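You operate a simulated robot arm through the tools that you are given. There is no shell and no other tool. Be economical: measure what you need, move in short steps, check, and stop when the job is done.

You run a simulated robot arm. Do the job below in one go: nothing can be reset, and whatever is moved stays where it is left.

JOB
Round off the teal tassel's folded cap, then fold the pink one.
Fine: one stroke each, lever up; teal on the middle of the tray's cream pad; the folded one stays in the vee nest; leave the third.

The check looks at the end state, three seconds after you hand in, the way a careful person would. Anything else that was tipped, shoved, dropped, spilled or broken makes it a failure. A push-on lid holds only when it is set on centred and level and pressed home; a screw cap is set on level and turned clockwise until tight. Flat cloth is picked up by pressing the open fingertips on it (5 to 10 N) and closing them slowly along it; thin cloth reads only 2 to 8 mm in the jaws.

ROBOT AND FRAMES
A 7-joint arm with a two-finger parallel gripper, fixed in place. Base frame: the origin is at the foot of the arm, x ahead of it, y to its left, z up. Lengths are in mm, angles in degrees, forces in N, time in s.
With the tool pointing down near the work surface it reaches from about 220 to 580 mm from the base axis. Its first joint turns from -66.0 to 66.0 degrees. Payload 2.5 kg.
The TCP is the grasp point between the finger pads, 23 mm short of the fingertips. In the tool frame z runs along the fingers and y along their closing line. Largest opening 94 mm; finger width 38, thickness 10; the body of the gripper, 54 by 96 mm, starts 39 mm behind the TCP.
Orientation is told as [roll, pitch, yaw] about the base's x, y, z axes, in that order, counted from this pose: with the fingers straight down and closing along the base's y, the tool's x points along the base's -x, its y along +y and its z along -z.

CONTROLS
- The arm moves only by the tool move_arm. Its argument "increments" is text: rows parted by semicolons, each of 7 numbers parted by spaces: the closure, from 0 (fully open) to 1 (shut), then the shift along the tool's x, y, z in units of 20 mm (1.0 is 20 mm), then the turn, a rotation vector about the tool's x, y, z in units of 5 degrees (1.0 is 5 degrees). In form: hand x y z wx wy wz; .... A call has 1 to 20 rows; each row shifts and turns the commanded pose from where the row before left it, along the tool's axes as they then stand. A call with a number of a shift or a turn outside -1 to 1 is refused whole. A row lasts 0.2 s, in which the tool goes at most 50 mm and 8.6 degrees; a call with a longer step from one row to the next is refused whole, and so is a gripper value outside its range. Where a pose cannot be reached the arm comes as near as it can. A force on the tool above 70 N (or 10 N above the force at the start of the call, whichever is more), or a blocked arm, ends the call early, and 0.2 s more pass. The fingers move at their own pace (about 108 mm/s each) and stop on an object; they squeeze with about 31 N. The grip force told is the motor's: it shows also when the fingers shut on nothing. Time passes only in rows, and 0.2 s behind the last, so rows that do not move let the fingers close. The reply holds the time, the measured pose of the TCP, the force on the tool along the base axes, the opening and the grip force, in the units named above and with some noise.
- Cameras (640 x 400 px; columns grow to the right, rows downward): "scene" is fixed at [100.6, -396.5, 548.7]; the picture's right is [0.95, -0.32, 0.00], its down [-0.17, -0.51, -0.84] and it looks along [0.27, 0.80, -0.54] (base axes); focal length 353 px, centre (320, 200). "wrist" rides on the gripper at [86, 16, -75] in the tool frame; the picture's right is [-0.18, 0.98, 0.00], its down [-0.58, -0.11, -0.81] and it looks along [-0.79, -0.15, 0.59] (tool axes); focal length 243 px, centre (320, 200). There is no depth. A picture from a camera that has moved, and an enlarged one, comes with that camera's place and axes in the base frame and with its lens.
- capture(camera): a new picture of that camera. It takes no simulated time.
- zoom(camera, box): a new picture of the part [left, top, right, bottom] of that camera's present view, enlarged. It takes no simulated time.
- sign_off(): hands the job in; it is judged then, once.

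Go step by step. Nothing tells you positions but the pictures and the camera data: compare them with the known pose of the tool, close in by small moves and look again before you grip or let go. The budget is 120 turns and 76 pictures, counting those below and the enlarged ones. Unless the task says otherwise, let go and move clear before handing in, and close with one line.

The tools are called after "Request:" by a JSON object that holds its "method" and its "body". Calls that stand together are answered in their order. move_arm: Moves the arm, as the interface text tells. Its arguments: {"type":"object","properties":{"increments":{"type":"string"}},"required":["increments"]} The other tools are called the same way: capture (camera) takes a picture; zoom (camera, box) takes an enlarged picture of a part of a camera's view; sign_off () hands the job in.

At the start:

```text
time_s: 0.0
eef_pos: [379.4, 73.0, 356.7]
tcp_rot: [0.0, 0.0, 0.1]
contact_force: [1.3, -0.6, 0.2]
width: 93.8
grasp_force: 0.0
```

scene: 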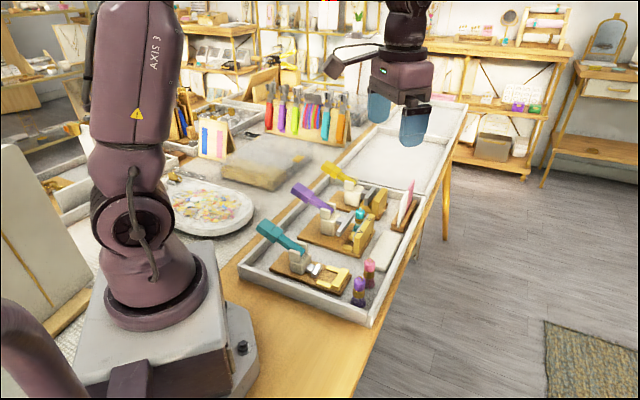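
wrist: 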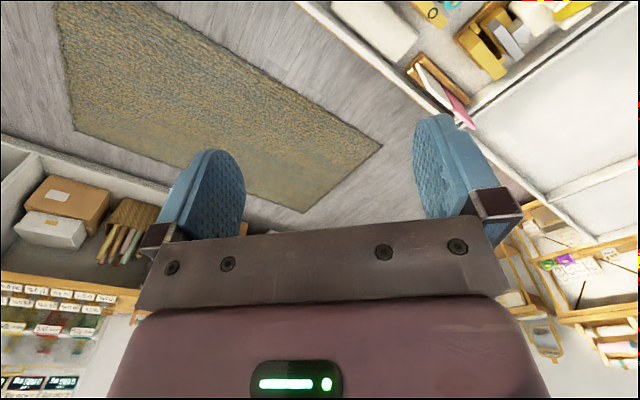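

I see a tray with three lever presses (teal, purple, yellow levers), tassels and a cream pad. I'll zoom in to understand it.

Request:
{"method": "zoom", "body": {"camera": "scene", "box": [230, 150, 430, 330]}}

Request:
{"method": "zoom", "body": {"camera": "scene", "box": [310, 150, 430, 260]}}

Request:
{"method": "zoom", "body": {"camera": "scene", "box": [250, 210, 390, 310]}}

```text
2.22 times, centred on (330, 240) of scene
camera zoom: at [100.6, -396.5, 548.7], right [0.95, -0.32, 0.0], down [-0.17, -0.51, -0.84], along [0.27, 0.8, -0.54], focal length 784 px, centre (298, 111)
```

zoom: 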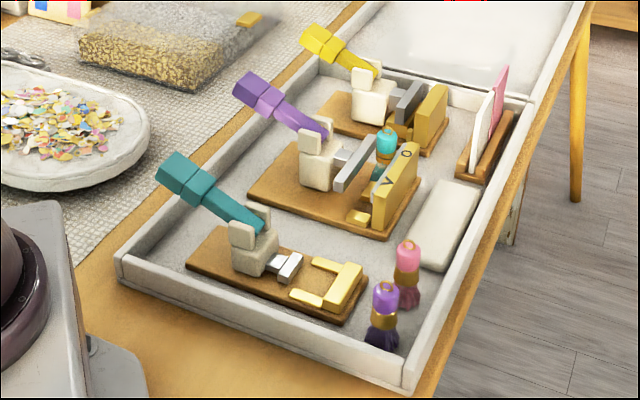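

```text
3.64 times, centred on (370, 205) of scene
camera zoom: at [100.6, -396.5, 548.7], right [0.95, -0.32, 0.0], down [-0.17, -0.51, -0.84], along [0.27, 0.8, -0.54], focal length 1282 px, centre (138, 182)
```

zoom: 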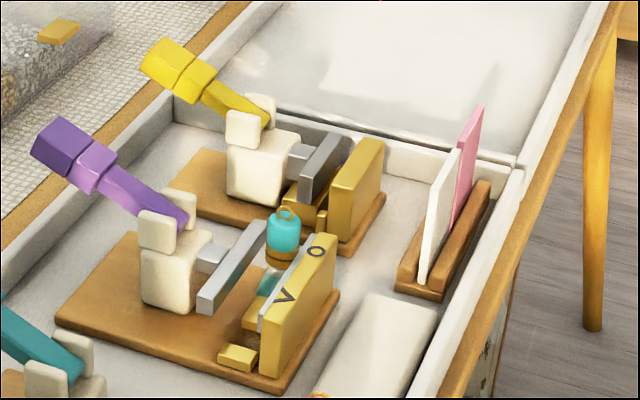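

```text
4.00 times, centred on (320, 260) of scene
camera zoom: at [100.6, -396.5, 548.7], right [0.95, -0.32, 0.0], down [-0.17, -0.51, -0.84], along [0.27, 0.8, -0.54], focal length 1411 px, centre (320, -40)
```

zoom: 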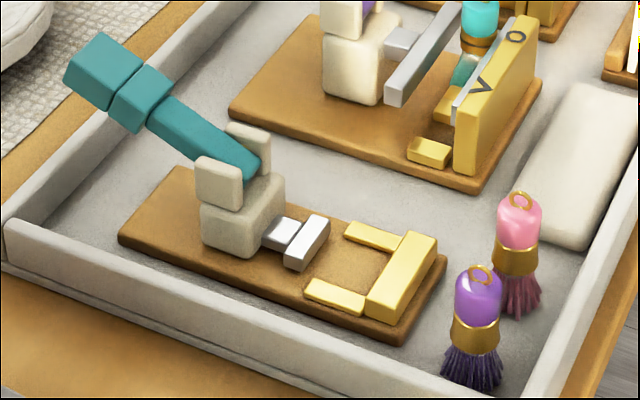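

The middle (purple-lever) press has two stations marked V and O, with teal standing in it; pink and purple stand in the near right corner. I'll tilt the wrist camera to look down at the presses from above.

Request:
{"method": "move_arm", "body": {"increments": "0 0.5 0.94 0 0 0 0;0 0.5 0.94 0 0 0 0;0 0.5 0.94 0 0 0 0;0 0.5 0.94 0 0 0 0;0 0 0 0 0 1 0;0 0 0 0 0 1 0;0 0 0 0 0 1 0;0 0 0 0 0 1 0;0 0 0 0 0 1 0;0 0 0 0 0 1 0;0 0 0 0 0 1 0;0 0 0 0 0 1 0;0 0 0 0 0 1 0;0 0 0 0 0 0 0"}}

Request:
{"method": "capture", "body": {"camera": "wrist"}}

```text
time_s: 3.0
eef_pos: [340.3, 148.2, 356.5]
tcp_rot: [-0.1, 45.1, 0.0]
contact_force: [0.2, 0.5, 0.5]
width: 94.0
grasp_force: 0.0
```

```text
70 pictures are left
camera wrist: at [331.1, 163.6, 469.2], right [0.13, 0.98, -0.13], down [0.98, -0.11, 0.16], along [0.14, -0.15, -0.98], focal length 243 px, centre (320, 200)
```

wrist: 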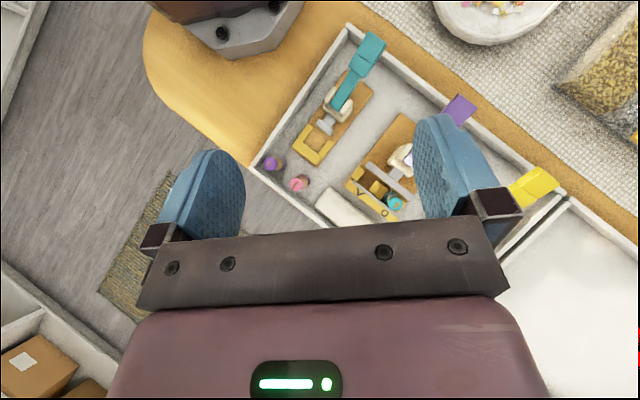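

Good top-down view. I'll come nearer with the same tilt to see the middle press.

Request:
{"method": "move_arm", "body": {"increments": "0 -0.86 0.357 0.354 0 0 0;0 -0.86 0.357 0.354 0 0 0;0 -0.86 0.357 0.354 0 0 0;0 -0.86 0.357 0.354 0 0 0;0 -0.86 0.357 0.354 0 0 0;0 -0.86 0.357 0.354 0 0 0;0 -0.86 0.357 0.354 0 0 0;0 0 0 0 0 0 0"}}

Request:
{"method": "capture", "body": {"camera": "wrist"}}

Request:
{"method": "zoom", "body": {"camera": "wrist", "box": [240, 80, 440, 205]}}

```text
time_s: 4.8
eef_pos: [388.9, 196.7, 235.6]
tcp_rot: [0.1, 45.0, 0.0]
contact_force: [0.0, -0.4, -0.1]
width: 94.1
grasp_force: 0.0
```

```text
69 pictures are left
camera wrist: at [379.9, 212.5, 348.9], right [0.13, 0.98, -0.13], down [0.98, -0.11, 0.16], along [0.14, -0.15, -0.98], focal length 243 px, centre (320, 200)
```

wrist: 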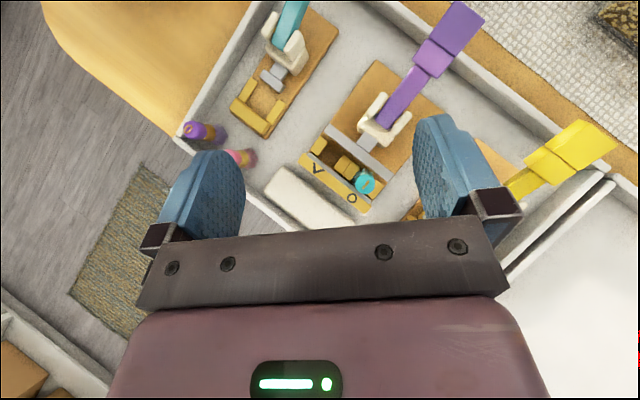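

```text
3.20 times, centred on (340, 142) of wrist
camera zoom: at [379.9, 212.5, 348.9], right [0.13, 0.98, -0.13], down [0.98, -0.11, 0.16], along [0.14, -0.15, -0.98], focal length 776 px, centre (256, 384)
```

zoom: 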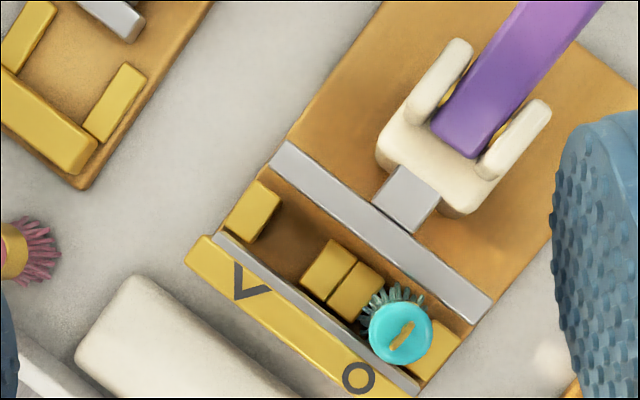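

The teal tassel already sits in the O (round) nest; the V nest is empty. The bar runs at about 45° in the base frame. I'll look closely at the lever and nests before stroking.

Request:
{"method": "zoom", "body": {"camera": "scene", "box": [285, 175, 385, 238]}}

Request:
{"method": "zoom", "body": {"camera": "wrist", "box": [360, 0, 500, 88]}}

```text
6.35 times, centred on (335, 206) of scene
camera zoom: at [100.6, -396.5, 548.7], right [0.95, -0.32, 0.0], down [-0.17, -0.51, -0.84], along [0.27, 0.8, -0.54], focal length 2239 px, centre (225, 159)
```

zoom: 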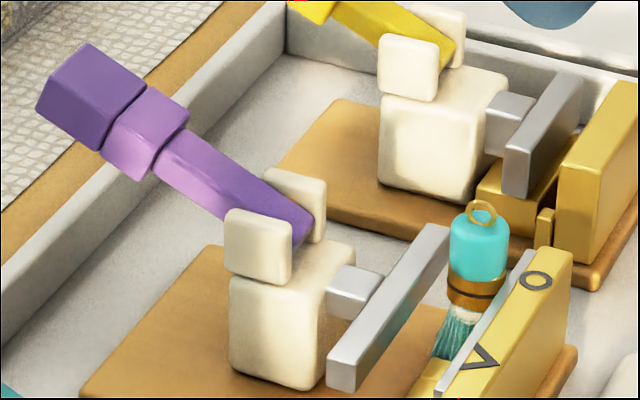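

```text
4.55 times, centred on (430, 44) of wrist
camera zoom: at [379.9, 212.5, 348.9], right [0.13, 0.98, -0.13], down [0.98, -0.11, 0.16], along [0.14, -0.15, -0.98], focal length 1103 px, centre (-180, 909)
```

zoom: 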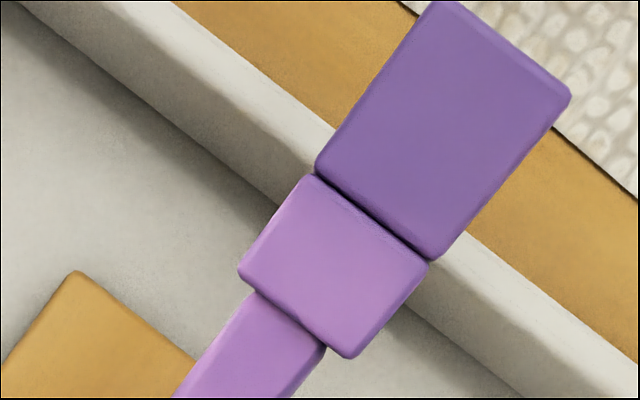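

The press is read: pressing the purple paddle down drives the bar. I'll straighten the tool, close it, and go above the paddle.

Request:
{"method": "move_arm", "body": {"increments": "1 0 0 0 0 -1 0;1 0 0 0 0 -1 0;1 0 0 0 0 -1 0;1 0 0 0 0 -1 0;1 0 0 0 0 -1 0;1 0 0 0 0 -1 0;1 0 0 0 0 -1 0;1 0 0 0 0 -1 0;1 0 0 0 0 -1 0;1 0.771 0.836 0 0 0 0;1 0.771 0.836 0 0 0 0;1 0.771 0.836 0 0 0 0;1 0.771 0.836 0 0 0 0;1 0.771 0.836 0 0 0 0;1 0.771 0.836 0 0 0 0;1 0.771 0.836 0 0 0 0;1 0 0 0 0 0 0"}}

Request:
{"method": "move_arm", "body": {"increments": "1 0 0 0 0 0 -1;1 0 0 0 0 0 -1;1 0 0 0 0 0 -1;1 0 0 0 0 0 -1;1 0 0 0 0 0 -1;1 0 0 0 0 0 -1;1 0 0 0 0 0 -1;1 0 0 0 0 0 -1;1 0 0 0 0 0 -1;1 0 0 0.9 0 0 0;1 0 0 0.9 0 0 0;1 0 0 0.9 0 0 0;1 0 0 0 0 0 0"}}

Request:
{"method": "capture", "body": {"camera": "scene"}}

Request:
{"method": "capture", "body": {"camera": "wrist"}}

```text
time_s: 8.4
eef_pos: [281.5, 315.8, 235.5]
tcp_rot: [0.0, -0.1, 0.0]
contact_force: [0.3, 0.1, 0.4]
width: 0.0
grasp_force: 30.8
```

```text
time_s: 11.2
eef_pos: [282.0, 315.7, 179.6]
tcp_rot: [0.0, 0.0, 45.2]
contact_force: [0.1, 0.3, -0.6]
width: 0.1
grasp_force: 30.8
```

```text
65 pictures are left
```

scene: 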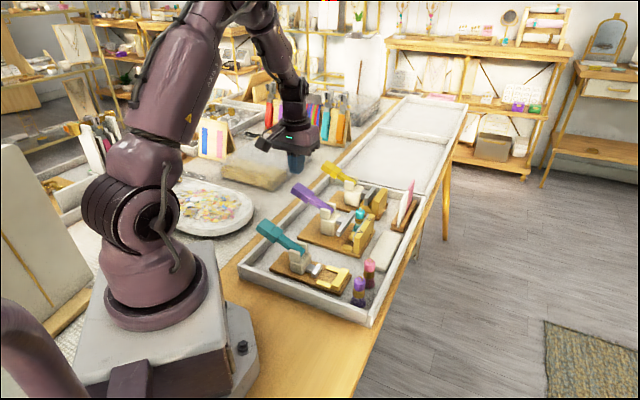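

```text
64 pictures are left
camera wrist: at [209.0, 264.7, 253.9], right [-0.57, 0.82, 0.0], down [0.49, 0.33, 0.81], along [0.66, 0.46, -0.59], focal length 243 px, centre (320, 200)
```

wrist: 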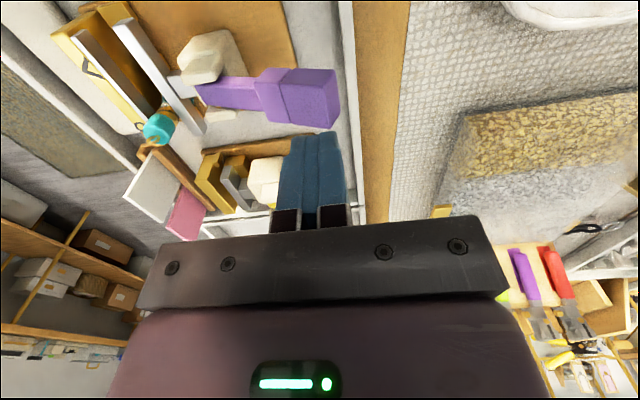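

The closed fingertips are right over the purple paddle. I'll lower slowly to contact and press.

Request:
{"method": "move_arm", "body": {"increments": "1 0 0 0.6 0 0 0;1 0 0 0.6 0 0 0;1 0 0 0.3 0 0 0;1 0 0 0.2 0 0 0;1 0 0 0.2 0 0 0;1 0 0 0.2 0 0 0;1 0 0 0 0 0 0"}}

Request:
{"method": "zoom", "body": {"camera": "scene", "box": [265, 140, 405, 238]}}

```text
time_s: 12.8
eef_pos: [283.0, 314.1, 139.8]
tcp_rot: [0.0, 0.0, 45.0]
contact_force: [-0.2, -0.2, -0.1]
width: 0.0
grasp_force: 31.5
```

```text
4.08 times, centred on (335, 189) of scene
camera zoom: at [100.6, -396.5, 548.7], right [0.95, -0.32, 0.0], down [-0.17, -0.51, -0.84], along [0.27, 0.8, -0.54], focal length 1439 px, centre (259, 245)
```

zoom: 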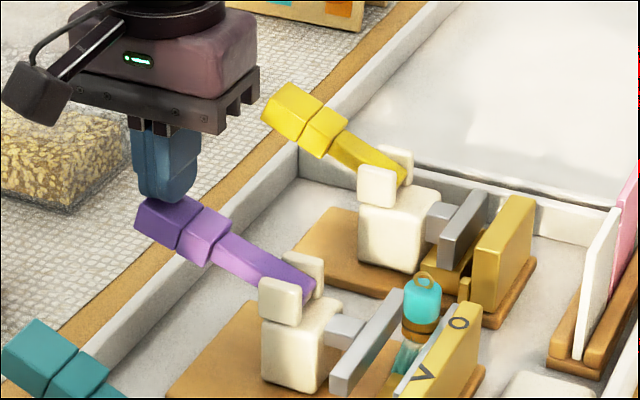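

Tips are just above the paddle. Now I press down in small steps.

Request:
{"method": "move_arm", "body": {"increments": "1 0 0 0.2 0 0 0;1 0 0 0.2 0 0 0;1 0 0 0.2 0 0 0;1 0 0 0.2 0 0 0;1 0 0 0.2 0 0 0;1 0 0 0 0 0 0"}}

Request:
{"method": "zoom", "body": {"camera": "scene", "box": [265, 140, 405, 238]}}

```text
time_s: 14.2
eef_pos: [280.9, 315.7, 121.3]
tcp_rot: [0.0, 0.0, 45.1]
contact_force: [-6.6, 1.9, 11.2]
width: 0.0
grasp_force: 31.5
```

```text
4.08 times, centred on (335, 189) of scene
camera zoom: at [100.5, -396.6, 548.7], right [0.95, -0.32, 0.0], down [-0.17, -0.51, -0.84], along [0.27, 0.8, -0.54], focal length 1439 px, centre (259, 245)
```

zoom: 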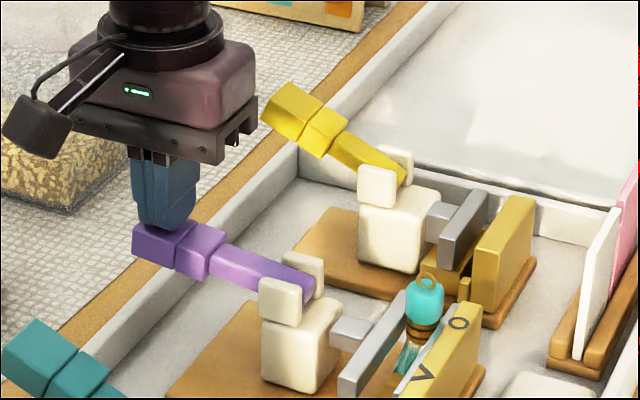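

The lever moves and the bar advances on the tassel. I keep pressing.

Request:
{"method": "move_arm", "body": {"increments": "1 0 0 0.2 0 0 0;1 0 0 0.2 0 0 0;1 0 0 0.2 0 0 0;1 0 0 0.2 0 0 0;1 0 0 0 0 0 0"}}

Request:
{"method": "zoom", "body": {"camera": "scene", "box": [265, 140, 405, 238]}}

```text
time_s: 15.1
eef_pos: [280.5, 317.2, 115.2]
tcp_rot: [0.0, -0.1, 45.2]
contact_force: [-12.4, -17.5, 46.8]
width: 0.0
grasp_force: 31.2
stopped in row 4: the force on the tool passed its limit (the readings are from after the stop); the commanded pose is now the measured one
```

```text
4.08 times, centred on (335, 189) of scene
camera zoom: at [100.4, -396.7, 548.6], right [0.95, -0.32, 0.0], down [-0.17, -0.51, -0.84], along [0.27, 0.8, -0.54], focal length 1439 px, centre (259, 245)
```

zoom: 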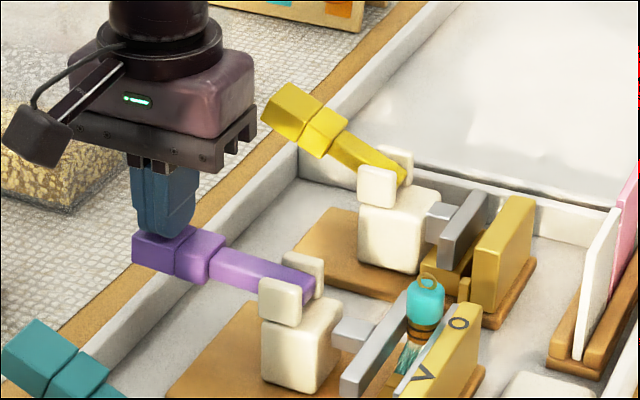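

Force rose sharply at about 5° above level: either home or the crimp resistance. I'll press a little further gently to find out.

Request:
{"method": "move_arm", "body": {"increments": "1 0 0 0.05 0 0 0;1 0 0 0.05 0 0 0;1 0 0 0.05 0 0 0;1 0 0 0.05 0 0 0;1 0 0 0 0 0 0;1 0 0 0 0 0 0"}}

Request:
{"method": "zoom", "body": {"camera": "scene", "box": [325, 185, 395, 238]}}

```text
time_s: 15.9
eef_pos: [282.0, 315.8, 115.7]
tcp_rot: [-0.1, -0.1, 45.3]
contact_force: [-11.6, -16.8, 45.0]
width: 0.1
grasp_force: 31.7
stopped in row 4: the force on the tool passed its limit (the readings are from after the stop); the commanded pose is now the measured one
```

```text
7.55 times, centred on (360, 212) of scene
camera zoom: at [100.4, -396.7, 548.6], right [0.95, -0.32, 0.0], down [-0.17, -0.51, -0.84], along [0.27, 0.8, -0.54], focal length 2662 px, centre (18, 113)
```

zoom: 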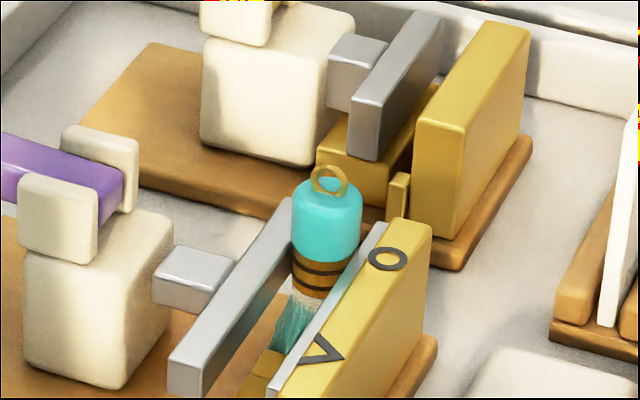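

The bar is hard against the band with the plate behind it: the stroke is home. I lift off and see whether the lever returns.

Request:
{"method": "move_arm", "body": {"increments": "1 0 0 -0.1 0 0 0;1 0 0 -0.3 0 0 0;1 0 0 -0.5 0 0 0;1 0 0 -0.5 0 0 0;1 0 0 -0.5 0 0 0;1 0 0 -0.5 0 0 0;1 0 0 -0.5 0 0 0;1 0 0 0 0 0 0"}}

Request:
{"method": "zoom", "body": {"camera": "scene", "box": [265, 140, 405, 238]}}

Request:
{"method": "zoom", "body": {"camera": "scene", "box": [325, 185, 395, 238]}}

```text
time_s: 17.7
eef_pos: [280.6, 315.7, 171.3]
tcp_rot: [0.0, -0.2, 45.2]
contact_force: [-0.1, -1.1, 0.7]
width: 0.0
grasp_force: 31.0
```

```text
4.08 times, centred on (335, 189) of scene
camera zoom: at [100.6, -396.5, 548.7], right [0.95, -0.32, 0.0], down [-0.17, -0.51, -0.84], along [0.27, 0.8, -0.54], focal length 1439 px, centre (259, 245)
```

zoom: 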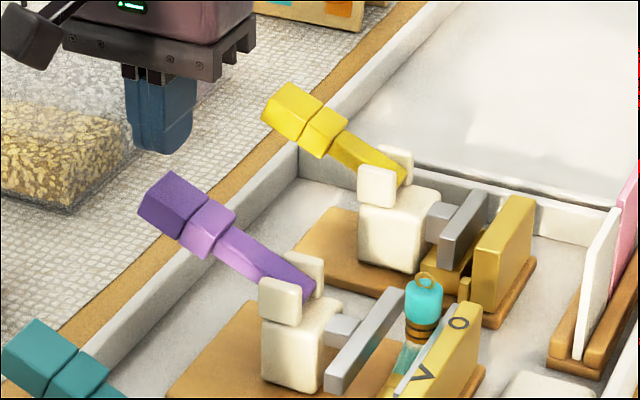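

```text
7.55 times, centred on (360, 212) of scene
camera zoom: at [100.6, -396.5, 548.7], right [0.95, -0.32, 0.0], down [-0.17, -0.51, -0.84], along [0.27, 0.8, -0.54], focal length 2662 px, centre (18, 113)
```

zoom: 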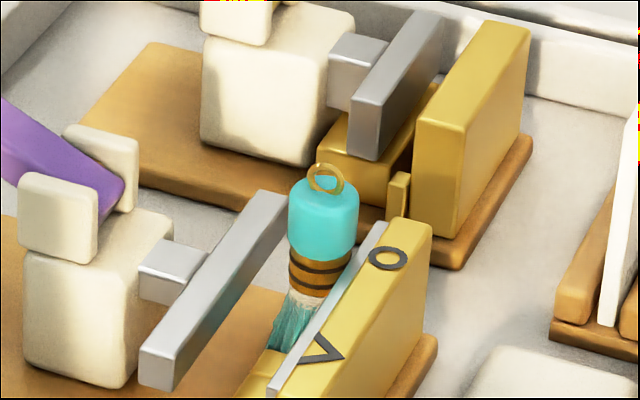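

The lever sprang back up by itself and the teal band is evenly closed. Next I open partly and move above the teal tassel at roughly (412, 227).

Request:
{"method": "move_arm", "body": {"increments": "1 -0.186 -0.972 0 0 0 0;1 -0.186 -0.972 0 0 0 0;1 -0.186 -0.972 0 0 0 0;1 -0.186 -0.972 0 0 0 0;1 -0.186 -0.972 0 0 0 0;1 -0.186 -0.972 0 0 0 0;0.45 -0.186 -0.972 0 0 0 0;0.45 -0.186 -0.972 0 0 0 0;0.45 0 0 0 0 0 0;0.45 0 0 0 0 0 0"}}

Request:
{"method": "capture", "body": {"camera": "wrist"}}

Request:
{"method": "zoom", "body": {"camera": "scene", "box": [310, 130, 430, 238]}}

```text
time_s: 19.9
eef_pos: [413.5, 228.7, 168.8]
tcp_rot: [0.0, -0.1, 45.2]
contact_force: [-0.4, 0.8, -0.5]
width: 51.5
grasp_force: 0.1
```

```text
57 pictures are left
camera wrist: at [339.6, 177.4, 242.4], right [-0.57, 0.82, 0.0], down [0.49, 0.33, 0.81], along [0.66, 0.46, -0.59], focal length 243 px, centre (320, 200)
```

wrist: 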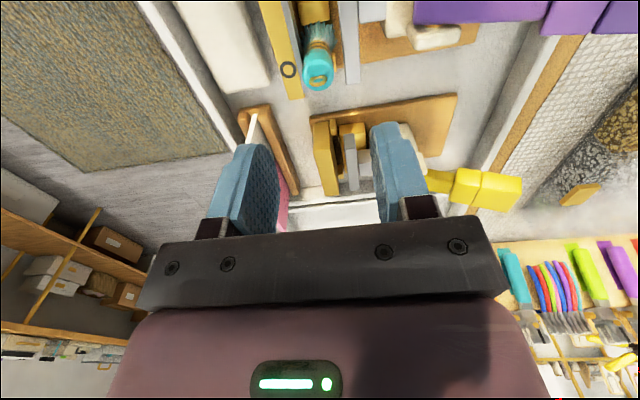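

```text
3.70 times, centred on (370, 184) of scene
camera zoom: at [100.6, -396.5, 548.7], right [0.95, -0.32, 0.0], down [-0.17, -0.51, -0.84], along [0.27, 0.8, -0.54], focal length 1306 px, centre (135, 259)
```

zoom: 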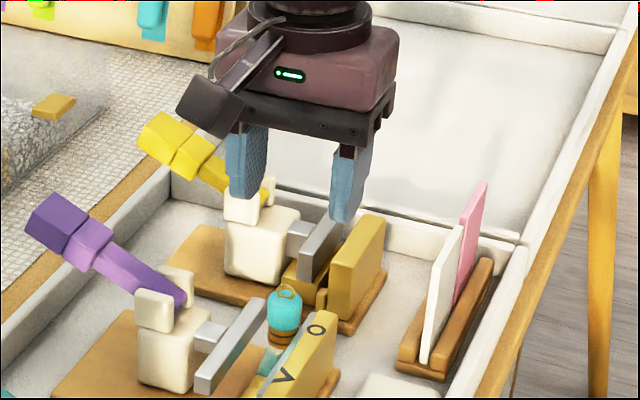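

Triangulated cap centre: about (410, 224, 69). I correct sideways and descend most of the way, then look.

Request:
{"method": "move_arm", "body": {"increments": "0.45 0.27 -0.04 0 0 0 0;0.45 0 0 0.9 0 0 0;0.45 0 0 0.9 0 0 0;0.45 0 0 0.9 0 0 0;0.45 0 0 0.6 0 0 0;0.45 0 0 0 0 0 0"}}

Request:
{"method": "capture", "body": {"camera": "wrist"}}

Request:
{"method": "zoom", "body": {"camera": "scene", "box": [325, 165, 405, 238]}}

```text
time_s: 21.3
eef_pos: [409.2, 224.8, 104.1]
tcp_rot: [0.0, -0.2, 45.1]
contact_force: [1.2, 0.6, -0.7]
width: 51.5
grasp_force: 0.0
```

```text
55 pictures are left
camera wrist: at [335.2, 174.2, 176.5], right [-0.57, 0.82, 0.0], down [0.49, 0.33, 0.81], along [0.67, 0.46, -0.59], focal length 243 px, centre (320, 200)
```

wrist: 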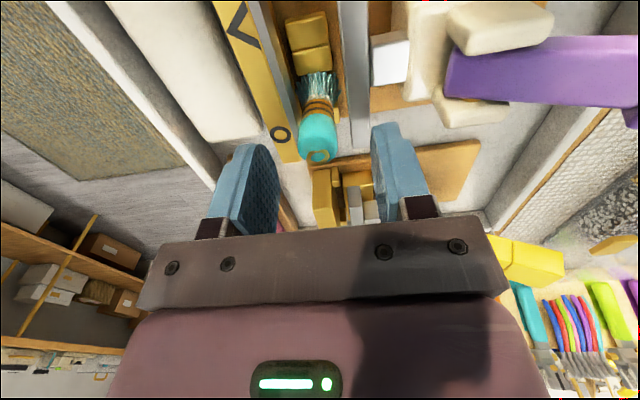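

```text
5.48 times, centred on (365, 202) of scene
camera zoom: at [100.6, -396.5, 548.7], right [0.95, -0.32, 0.0], down [-0.17, -0.51, -0.84], along [0.27, 0.8, -0.54], focal length 1932 px, centre (73, 192)
```

zoom: 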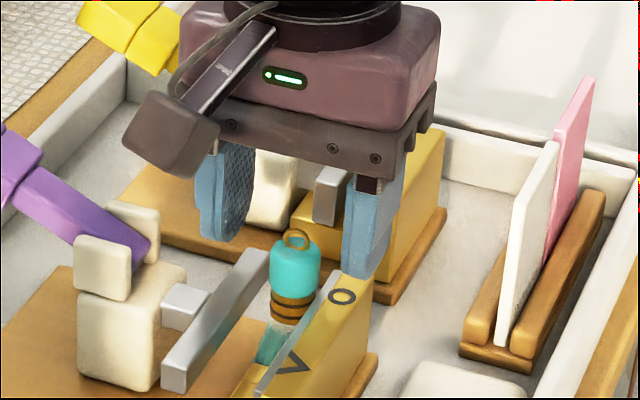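

Aligned. Descend the last 16 mm, watching for contact with the plate, and close.

Request:
{"method": "move_arm", "body": {"increments": "0.45 0 0 0.3 0 0 0;0.45 0 0 0.3 0 0 0;0.45 0 0 0.2 0 0 0;0.45 0 0 0 0 0 0"}}

Request:
{"method": "zoom", "body": {"camera": "scene", "box": [325, 165, 405, 238]}}

Request:
{"method": "zoom", "body": {"camera": "wrist", "box": [200, 60, 440, 210]}}

```text
time_s: 22.3
eef_pos: [408.7, 223.2, 87.5]
tcp_rot: [0.0, -0.2, 45.1]
contact_force: [0.0, 0.3, -0.2]
width: 51.6
grasp_force: 0.1
```

```text
5.48 times, centred on (365, 202) of scene
camera zoom: at [100.6, -396.5, 548.7], right [0.95, -0.32, 0.0], down [-0.17, -0.51, -0.84], along [0.27, 0.8, -0.54], focal length 1932 px, centre (73, 192)
```

zoom: 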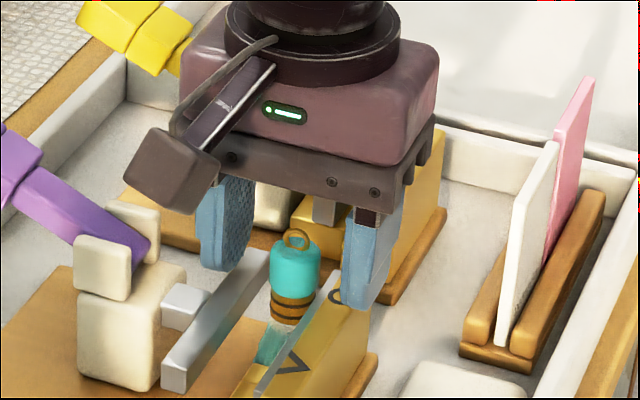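

```text
2.67 times, centred on (320, 135) of wrist
camera zoom: at [335.6, 173.2, 161.3], right [-0.57, 0.82, 0.0], down [0.49, 0.33, 0.81], along [0.66, 0.46, -0.59], focal length 647 px, centre (320, 373)
```

zoom: 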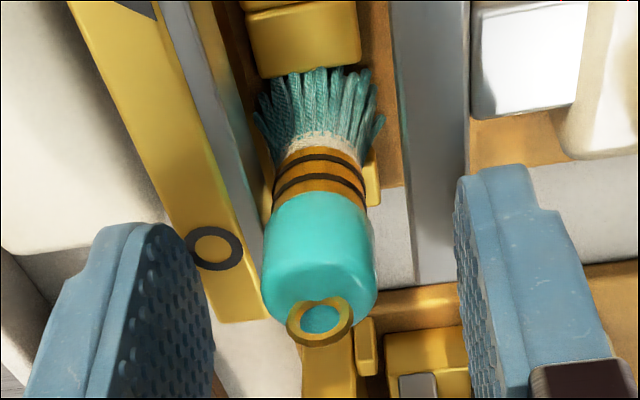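

Tips clear the plate top by about 3 mm. Closing on the cap.

Request:
{"method": "move_arm", "body": {"increments": "0.6 0 0 0 0 0 0;0.7 0 0 0 0 0 0;0.8 0 0 0 0 0 0;0.9 0 0 0 0 0 0;0.9 0 0 0 0 0 0;0.9 0 0 0 0 0 0"}}

Request:
{"method": "zoom", "body": {"camera": "scene", "box": [325, 165, 405, 238]}}

Request:
{"method": "zoom", "body": {"camera": "wrist", "box": [200, 60, 440, 210]}}

```text
time_s: 23.7
eef_pos: [408.7, 223.5, 87.9]
tcp_rot: [0.0, -0.1, 45.1]
contact_force: [0.4, -0.9, 0.6]
width: 20.3
grasp_force: 31.5
```

```text
5.48 times, centred on (365, 202) of scene
camera zoom: at [100.6, -396.5, 548.7], right [0.95, -0.32, 0.0], down [-0.17, -0.51, -0.84], along [0.27, 0.8, -0.54], focal length 1932 px, centre (73, 192)
```

zoom: 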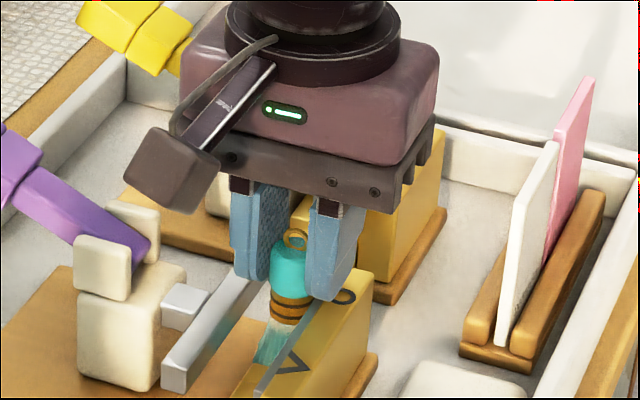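

```text
2.67 times, centred on (320, 135) of wrist
camera zoom: at [335.6, 173.2, 161.5], right [-0.57, 0.82, 0.0], down [0.49, 0.33, 0.81], along [0.66, 0.46, -0.59], focal length 647 px, centre (320, 373)
```

zoom: 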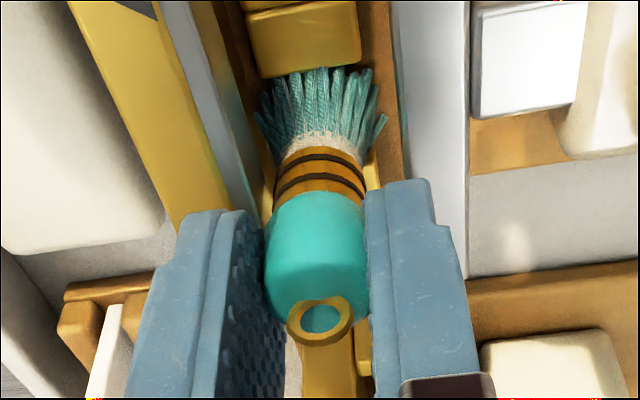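

Gripped on the cap (20.3 mm). Lift straight up.

Request:
{"method": "move_arm", "body": {"increments": "0.9 0 0 -0.3 0 0 0;0.9 0 0 -0.5 0 0 0;0.9 0 0 -0.8 0 0 0;0.9 0 0 -0.8 0 0 0;0.9 0 0 -0.8 0 0 0;0.9 0 0 0 0 0 0"}}

Request:
{"method": "capture", "body": {"camera": "wrist"}}

Request:
{"method": "zoom", "body": {"camera": "scene", "box": [310, 140, 430, 280]}}

```text
time_s: 25.1
eef_pos: [407.5, 223.8, 151.9]
tcp_rot: [0.0, -0.1, 45.3]
contact_force: [-0.9, -0.3, 0.1]
width: 20.1
grasp_force: 31.3
```

```text
49 pictures are left
camera wrist: at [335.7, 173.6, 226.0], right [-0.57, 0.82, 0.0], down [0.49, 0.33, 0.81], along [0.66, 0.46, -0.59], focal length 243 px, centre (320, 200)
```

wrist: 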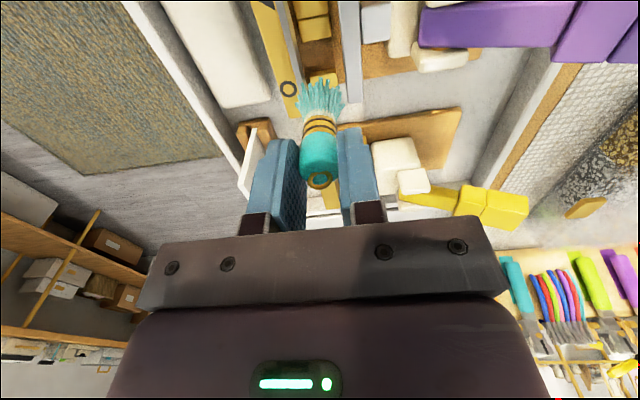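

```text
2.86 times, centred on (370, 210) of scene
camera zoom: at [100.6, -396.5, 548.7], right [0.95, -0.32, 0.0], down [-0.17, -0.51, -0.84], along [0.27, 0.8, -0.54], focal length 1008 px, centre (177, 171)
```

zoom: 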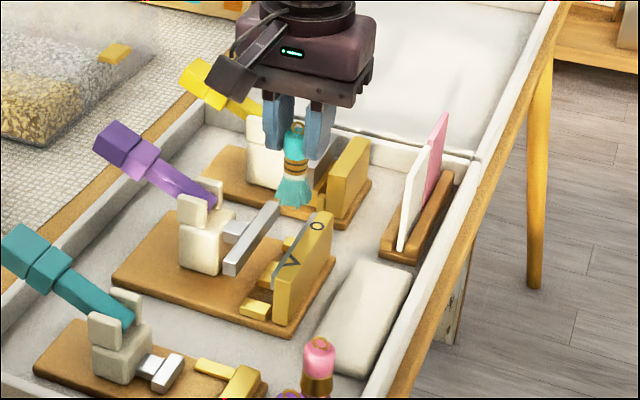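

Teal is lifted cleanly. I carry it over the pad (about (435, 142)) and look to find the pad's middle.

Request:
{"method": "move_arm", "body": {"increments": "0.9 0.406 -0.753 0 0 0 0;0.9 0.406 -0.753 0 0 0 0;0.9 0.406 -0.753 0 0 0 0;0.9 0.406 -0.753 0 0 0 0;0.9 0.406 -0.753 0 0 0 0;0.9 0 0 0 0 0 0;0.9 0 0 0 0 0 0"}}

Request:
{"method": "capture", "body": {"camera": "wrist"}}

Request:
{"method": "zoom", "body": {"camera": "scene", "box": [340, 170, 440, 290]}}

```text
time_s: 26.7
eef_pos: [433.7, 141.7, 151.3]
tcp_rot: [0.0, -0.2, 45.2]
contact_force: [-0.1, 0.3, -1.1]
width: 20.1
grasp_force: 31.2
```

```text
47 pictures are left
camera wrist: at [360.6, 91.9, 225.2], right [-0.57, 0.82, 0.0], down [0.49, 0.33, 0.81], along [0.66, 0.46, -0.59], focal length 243 px, centre (320, 200)
```

wrist: 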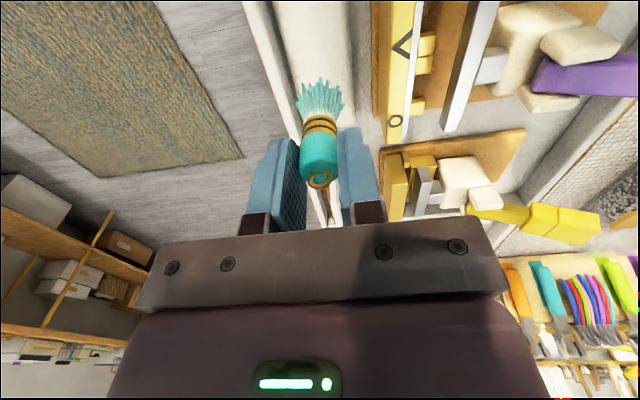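

```text
3.33 times, centred on (390, 230) of scene
camera zoom: at [100.6, -396.5, 548.7], right [0.95, -0.32, 0.0], down [-0.17, -0.51, -0.84], along [0.27, 0.8, -0.54], focal length 1176 px, centre (87, 100)
```

zoom: 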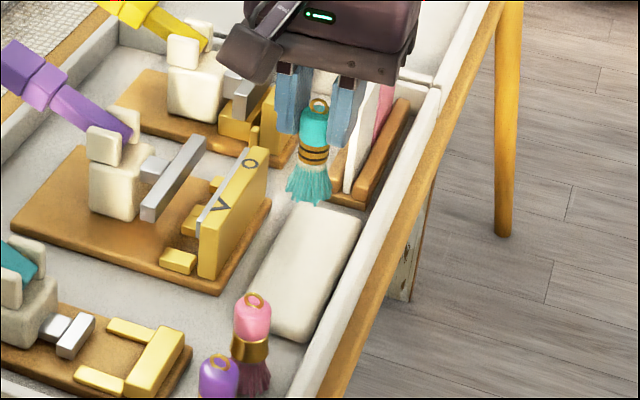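

The tassel is laterally centred on the pad; the pad's middle comes out at about (444, 149). I shift 12 mm along it and descend most of the way.

Request:
{"method": "move_arm", "body": {"increments": "0.9 -0.62 -0.07 0 0 0 0;0.9 0 0 0.8 0 0 0;0.9 0 0 0.8 0 0 0;0.9 0 0 0.5 0 0 0;0.9 0 0 0 0 0 0"}}

Request:
{"method": "capture", "body": {"camera": "wrist"}}

Request:
{"method": "zoom", "body": {"camera": "scene", "box": [350, 180, 430, 280]}}

```text
time_s: 27.9
eef_pos: [442.4, 149.6, 109.7]
tcp_rot: [0.1, -0.1, 45.1]
contact_force: [-0.2, 0.2, -0.3]
width: 20.3
grasp_force: 31.0
```

```text
45 pictures are left
camera wrist: at [370.2, 99.1, 183.5], right [-0.57, 0.82, 0.0], down [0.49, 0.33, 0.81], along [0.66, 0.46, -0.59], focal length 243 px, centre (320, 200)
```

wrist: 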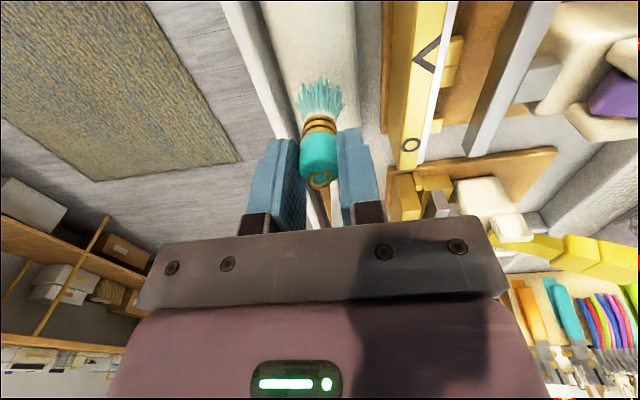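

```text
4.00 times, centred on (390, 230) of scene
camera zoom: at [100.6, -396.5, 548.7], right [0.95, -0.32, 0.0], down [-0.17, -0.51, -0.84], along [0.27, 0.8, -0.54], focal length 1411 px, centre (40, 80)
```

zoom: 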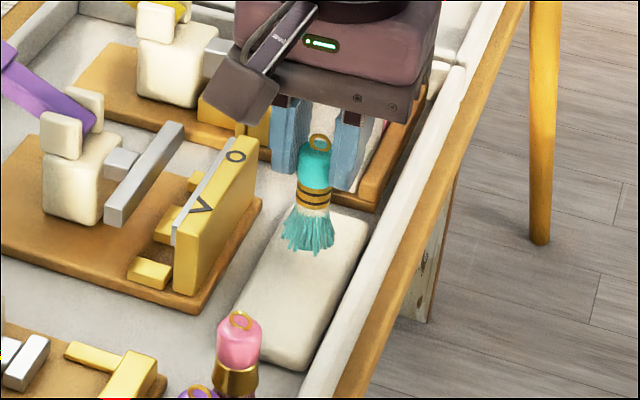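

Well centred. Lower slowly until the fringe touches.

Request:
{"method": "move_arm", "body": {"increments": "0.9 0 0 0.2 0 0 0;0.9 0 0 0.2 0 0 0;0.9 0 0 0.15 0 0 0;0.9 0 0 0 0 0 0"}}

Request:
{"method": "zoom", "body": {"camera": "scene", "box": [350, 180, 430, 280]}}

```text
time_s: 28.9
eef_pos: [443.3, 150.8, 99.3]
tcp_rot: [0.0, -0.1, 45.2]
contact_force: [-0.4, -1.1, -0.9]
width: 20.1
grasp_force: 30.6
```

```text
4.00 times, centred on (390, 230) of scene
camera zoom: at [100.6, -396.5, 548.7], right [0.95, -0.32, 0.0], down [-0.17, -0.51, -0.84], along [0.27, 0.8, -0.54], focal length 1411 px, centre (40, 80)
```

zoom: 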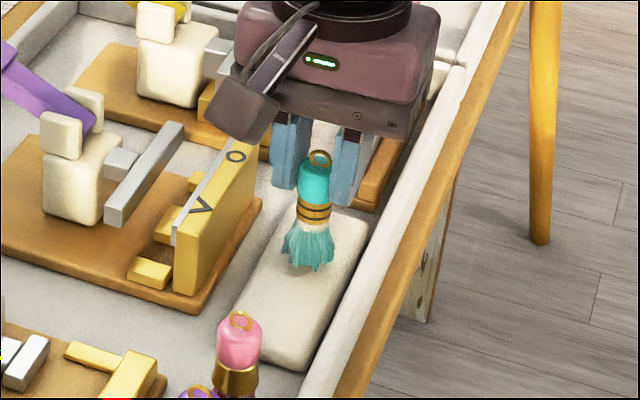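

Request:
{"method": "move_arm", "body": {"increments": "0.9 0 0 0.1 0 0 0;0.9 0 0 0.1 0 0 0;0.9 0 0 0 0 0 0"}}

Request:
{"method": "move_arm", "body": {"increments": "0.9 0 0 0.08 0 0 0;0.9 0 0 0.08 0 0 0;0.9 0 0 0 0 0 0"}}

Request:
{"method": "zoom", "body": {"camera": "scene", "box": [350, 180, 430, 280]}}

```text
time_s: 29.7
eef_pos: [443.4, 150.6, 95.8]
tcp_rot: [0.0, 0.0, 45.1]
contact_force: [0.1, -0.3, 0.3]
width: 20.4
grasp_force: 30.9
```

```text
time_s: 30.5
eef_pos: [444.4, 150.4, 92.4]
tcp_rot: [0.1, -0.1, 45.2]
contact_force: [-2.3, -1.2, 4.8]
width: 20.1
grasp_force: 30.4
```

```text
4.00 times, centred on (390, 230) of scene
camera zoom: at [100.5, -396.5, 548.7], right [0.95, -0.32, 0.0], down [-0.17, -0.51, -0.84], along [0.27, 0.8, -0.54], focal length 1411 px, centre (40, 80)
```

zoom: 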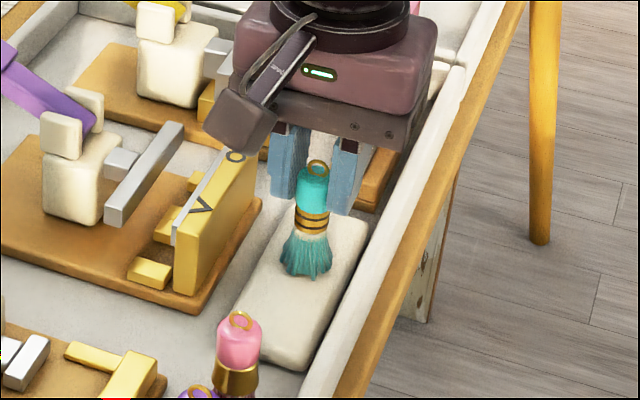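

The fringe touches the pad (4.8 N) and it stands in the middle. I release gently and rise.

Request:
{"method": "move_arm", "body": {"increments": "0.9 0 0 -0.04 0 0 0;0.76 0 0 0 0 0 0;0.72 0 0 0 0 0 0;0.65 0 0 0 0 0 0;0.55 0 0 0 0 0 0;0.5 0 0 0 0 0 0;0.5 0 0 0 0 0 0"}}

Request:
{"method": "zoom", "body": {"camera": "scene", "box": [350, 180, 430, 280]}}

```text
time_s: 32.1
eef_pos: [445.1, 149.3, 91.9]
tcp_rot: [0.0, -0.2, 45.3]
contact_force: [-0.1, 0.3, 0.2]
width: 47.1
grasp_force: 0.2
```

```text
4.00 times, centred on (390, 230) of scene
camera zoom: at [100.6, -396.5, 548.7], right [0.95, -0.32, 0.0], down [-0.17, -0.51, -0.84], along [0.27, 0.8, -0.54], focal length 1411 px, centre (40, 80)
```

zoom: 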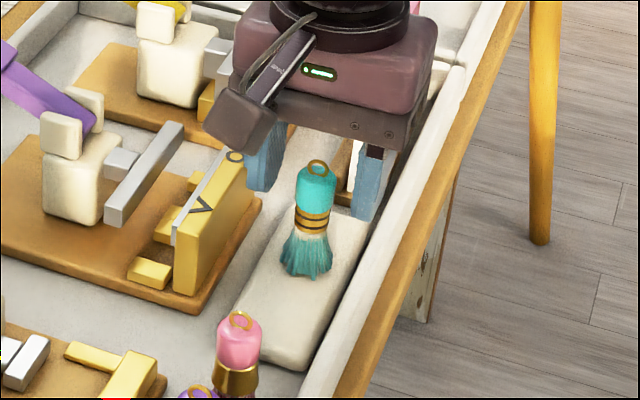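

Teal stands on its own on the pad. I rise and go above the pink tassel, about (362, 68).

Request:
{"method": "move_arm", "body": {"increments": "0.5 0 0 -0.4 0 0 0;0.5 0 0 -0.8 0 0 0;0.5 0 0 -0.9 0 0 0;0.5 0 0 -0.9 0 0 0;0.5 0 0 -0.5 0 0 0;0.5 0.967 0.01 0 0 0 0;0.5 0.967 0.01 0 0 0 0;0.5 0.967 0.01 0 0 0 0;0.5 0.967 0.01 0 0 0 0;0.5 0.967 0.01 0 0 0 0;0.5 0.967 0.01 0 0 0 0;0.5 0 0 0 0 0 0;0.5 0 0 0 0 0 0"}}

Request:
{"method": "capture", "body": {"camera": "wrist"}}

Request:
{"method": "zoom", "body": {"camera": "scene", "box": [320, 200, 430, 320]}}

```text
time_s: 34.9
eef_pos: [360.7, 68.7, 162.2]
tcp_rot: [-0.1, -0.1, 45.2]
contact_force: [0.4, -1.0, 0.7]
width: 46.9
grasp_force: 0.0
```

```text
40 pictures are left
camera wrist: at [288.4, 16.5, 237.3], right [-0.57, 0.82, 0.0], down [0.49, 0.33, 0.81], along [0.67, 0.46, -0.59], focal length 243 px, centre (320, 200)
```

wrist: 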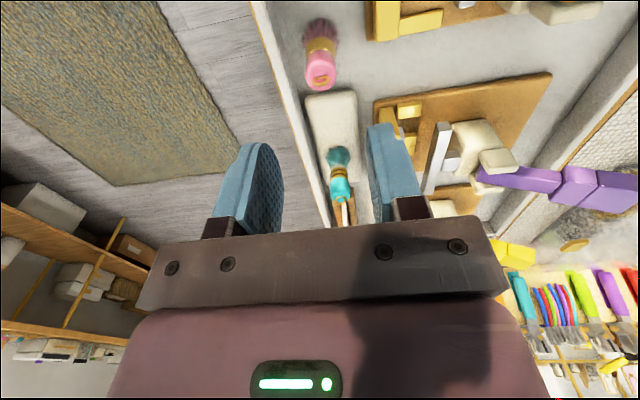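

```text
3.33 times, centred on (375, 260) of scene
camera zoom: at [100.6, -396.5, 548.7], right [0.95, -0.32, 0.0], down [-0.17, -0.51, -0.84], along [0.27, 0.8, -0.54], focal length 1176 px, centre (137, 0)
```

zoom: 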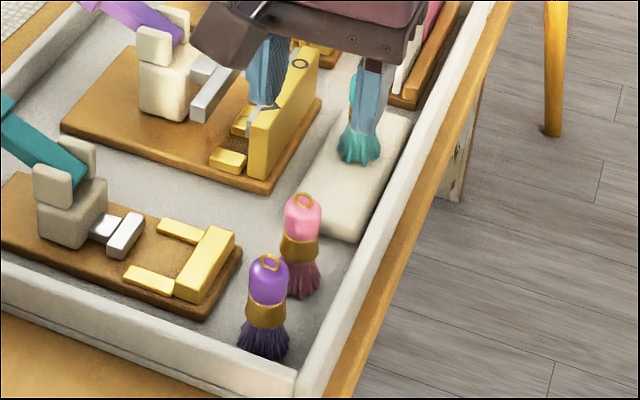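

Pink cap centre triangulates to about (359, 65, 63). I correct and descend partway.

Request:
{"method": "move_arm", "body": {"increments": "0.5 0.2 -0.08 0 0 0 0;0.5 0 0 0.9 0 0 0;0.5 0 0 0.9 0 0 0;0.5 0 0 0.9 0 0 0;0.5 0 0 0.4 0 0 0;0.5 0 0 0 0 0 0"}}

Request:
{"method": "zoom", "body": {"camera": "wrist", "box": [200, 60, 440, 210]}}

Request:
{"method": "zoom", "body": {"camera": "scene", "box": [320, 220, 430, 320]}}

```text
time_s: 36.3
eef_pos: [358.5, 63.3, 101.1]
tcp_rot: [0.0, -0.1, 45.2]
contact_force: [0.7, 0.5, 0.5]
width: 47.1
grasp_force: 0.0
```

```text
2.67 times, centred on (320, 135) of wrist
camera zoom: at [286.4, 12.4, 173.8], right [-0.57, 0.82, 0.0], down [0.49, 0.33, 0.81], along [0.66, 0.46, -0.59], focal length 647 px, centre (320, 373)
```

zoom: 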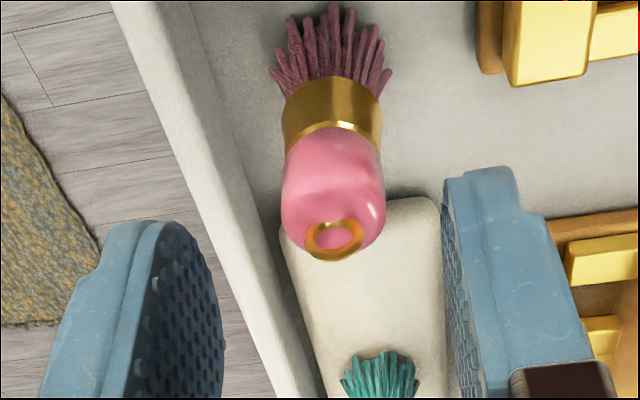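

```text
4.00 times, centred on (375, 270) of scene
camera zoom: at [100.6, -396.5, 548.7], right [0.95, -0.32, 0.0], down [-0.17, -0.51, -0.84], along [0.27, 0.8, -0.54], focal length 1411 px, centre (100, -80)
```

zoom: 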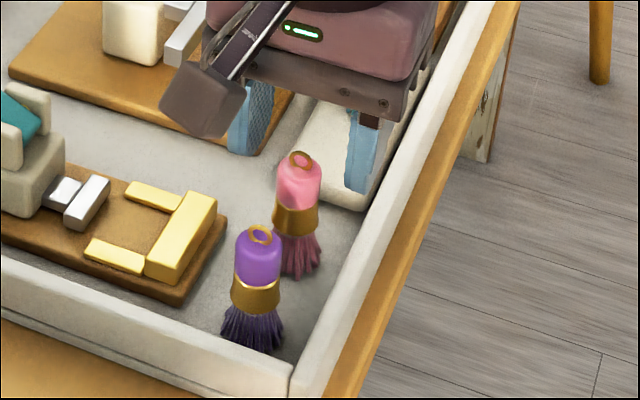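

Request:
{"method": "move_arm", "body": {"increments": "0.5 0 0.12 0.3 0 0 0;0.5 0 0 0.4 0 0 0;0.5 0 0 0.25 0 0 0;0.5 0 0 0 0 0 0;0.6 0 0 0 0 0 0;0.7 0 0 0 0 0 0;0.8 0 0 0 0 0 0;0.9 0 0 0 0 0 0;0.9 0 0 0 0 0 0;0.9 0 0 0 0 0 0"}}

Request:
{"method": "zoom", "body": {"camera": "scene", "box": [320, 220, 430, 320]}}

Request:
{"method": "zoom", "body": {"camera": "wrist", "box": [200, 60, 440, 210]}}

```text
time_s: 38.5
eef_pos: [357.8, 64.9, 81.7]
tcp_rot: [0.0, -0.1, 45.2]
contact_force: [0.8, 0.7, 0.1]
width: 20.2
grasp_force: 30.8
```

```text
4.00 times, centred on (375, 270) of scene
camera zoom: at [100.6, -396.5, 548.7], right [0.95, -0.32, 0.0], down [-0.17, -0.51, -0.84], along [0.27, 0.8, -0.54], focal length 1411 px, centre (100, -80)
```

zoom: 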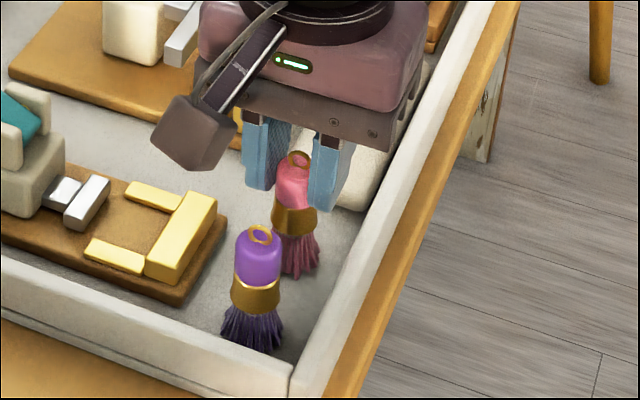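

```text
2.67 times, centred on (320, 135) of wrist
camera zoom: at [284.4, 14.9, 154.9], right [-0.57, 0.82, 0.0], down [0.49, 0.33, 0.81], along [0.66, 0.46, -0.59], focal length 647 px, centre (320, 373)
```

zoom: 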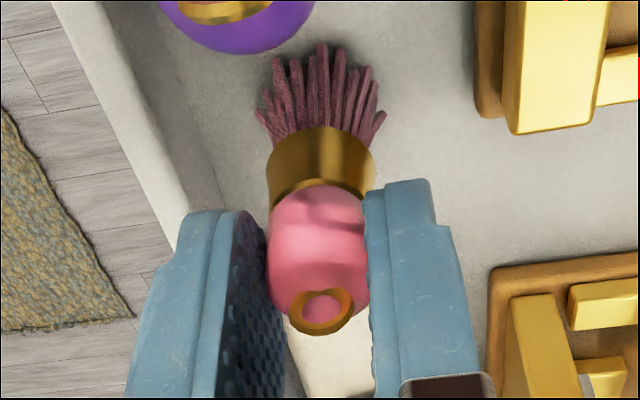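

Pink is gripped upright. I lift and carry it above the V nest, which I place at about (369, 186).

Request:
{"method": "move_arm", "body": {"increments": "0.9 0 0 -0.4 0 0 0;0.9 0 0 -0.8 0 0 0;0.9 0 0 -0.95 0 0 0;0.9 0 0 -1 0 0 0;0.9 0 0 -1 0 0 0;0.9 -0.78 0.642 0 0 0 0;0.9 -0.78 0.642 0 0 0 0;0.9 -0.78 0.642 0 0 0 0;0.9 -0.78 0.642 0 0 0 0;0.9 -0.78 0.642 0 0 0 0;0.9 -0.78 0.642 0 0 0 0;0.9 0 0 0 0 0 0;0.9 0 0 0 0 0 0"}}

Request:
{"method": "capture", "body": {"camera": "wrist"}}

Request:
{"method": "zoom", "body": {"camera": "scene", "box": [310, 150, 410, 270]}}

```text
time_s: 41.3
eef_pos: [368.2, 185.6, 163.9]
tcp_rot: [0.1, -0.1, 45.2]
contact_force: [0.5, -0.4, 0.1]
width: 20.4
grasp_force: 31.2
```

```text
34 pictures are left
camera wrist: at [295.4, 135.0, 237.8], right [-0.57, 0.82, 0.0], down [0.49, 0.33, 0.81], along [0.66, 0.46, -0.59], focal length 243 px, centre (320, 200)
```

wrist: 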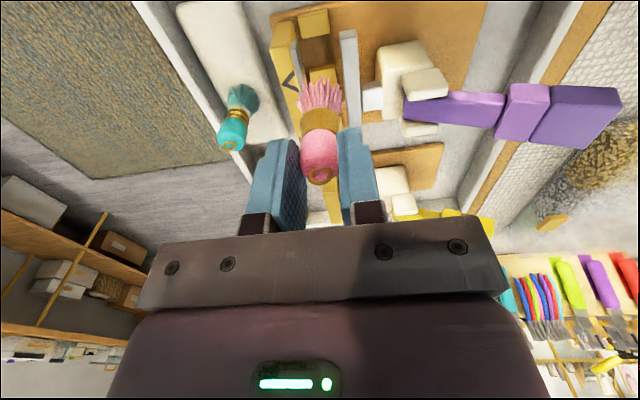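

```text
3.33 times, centred on (360, 210) of scene
camera zoom: at [100.6, -396.5, 548.7], right [0.95, -0.32, 0.0], down [-0.17, -0.51, -0.84], along [0.27, 0.8, -0.54], focal length 1176 px, centre (187, 167)
```

zoom: 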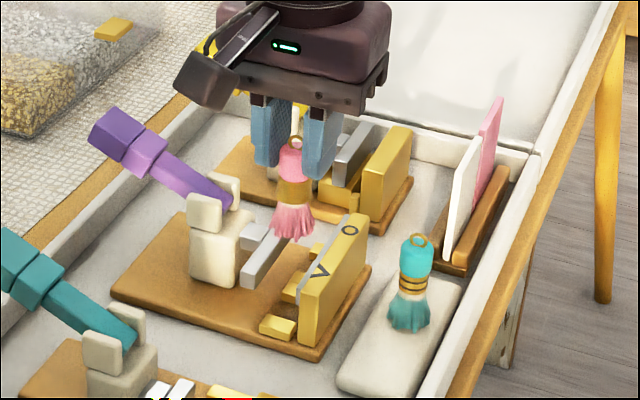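

I check the nest more closely in both views before descending.

Request:
{"method": "zoom", "body": {"camera": "wrist", "box": [260, 0, 380, 75]}}

Request:
{"method": "zoom", "body": {"camera": "scene", "box": [360, 207, 424, 260]}}

```text
5.33 times, centred on (320, 38) of wrist
camera zoom: at [295.4, 135.0, 237.8], right [-0.57, 0.82, 0.0], down [0.49, 0.33, 0.81], along [0.66, 0.46, -0.59], focal length 1294 px, centre (320, 1067)
```

zoom: 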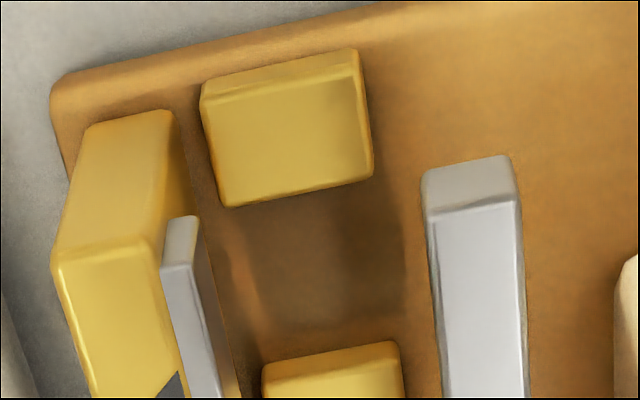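

```text
7.55 times, centred on (392, 234) of scene
camera zoom: at [100.6, -396.5, 548.7], right [0.95, -0.32, 0.0], down [-0.17, -0.51, -0.84], along [0.27, 0.8, -0.54], focal length 2662 px, centre (-223, -53)
```

zoom: 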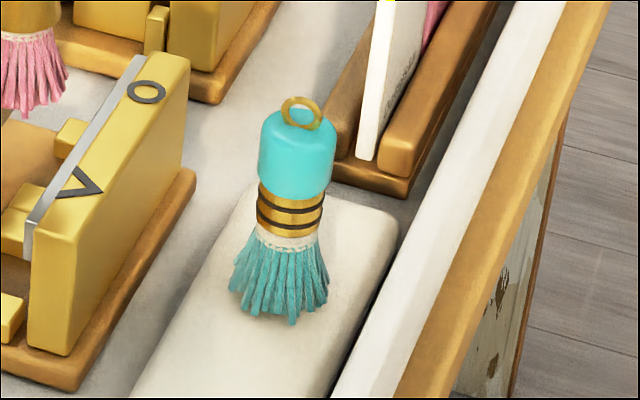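

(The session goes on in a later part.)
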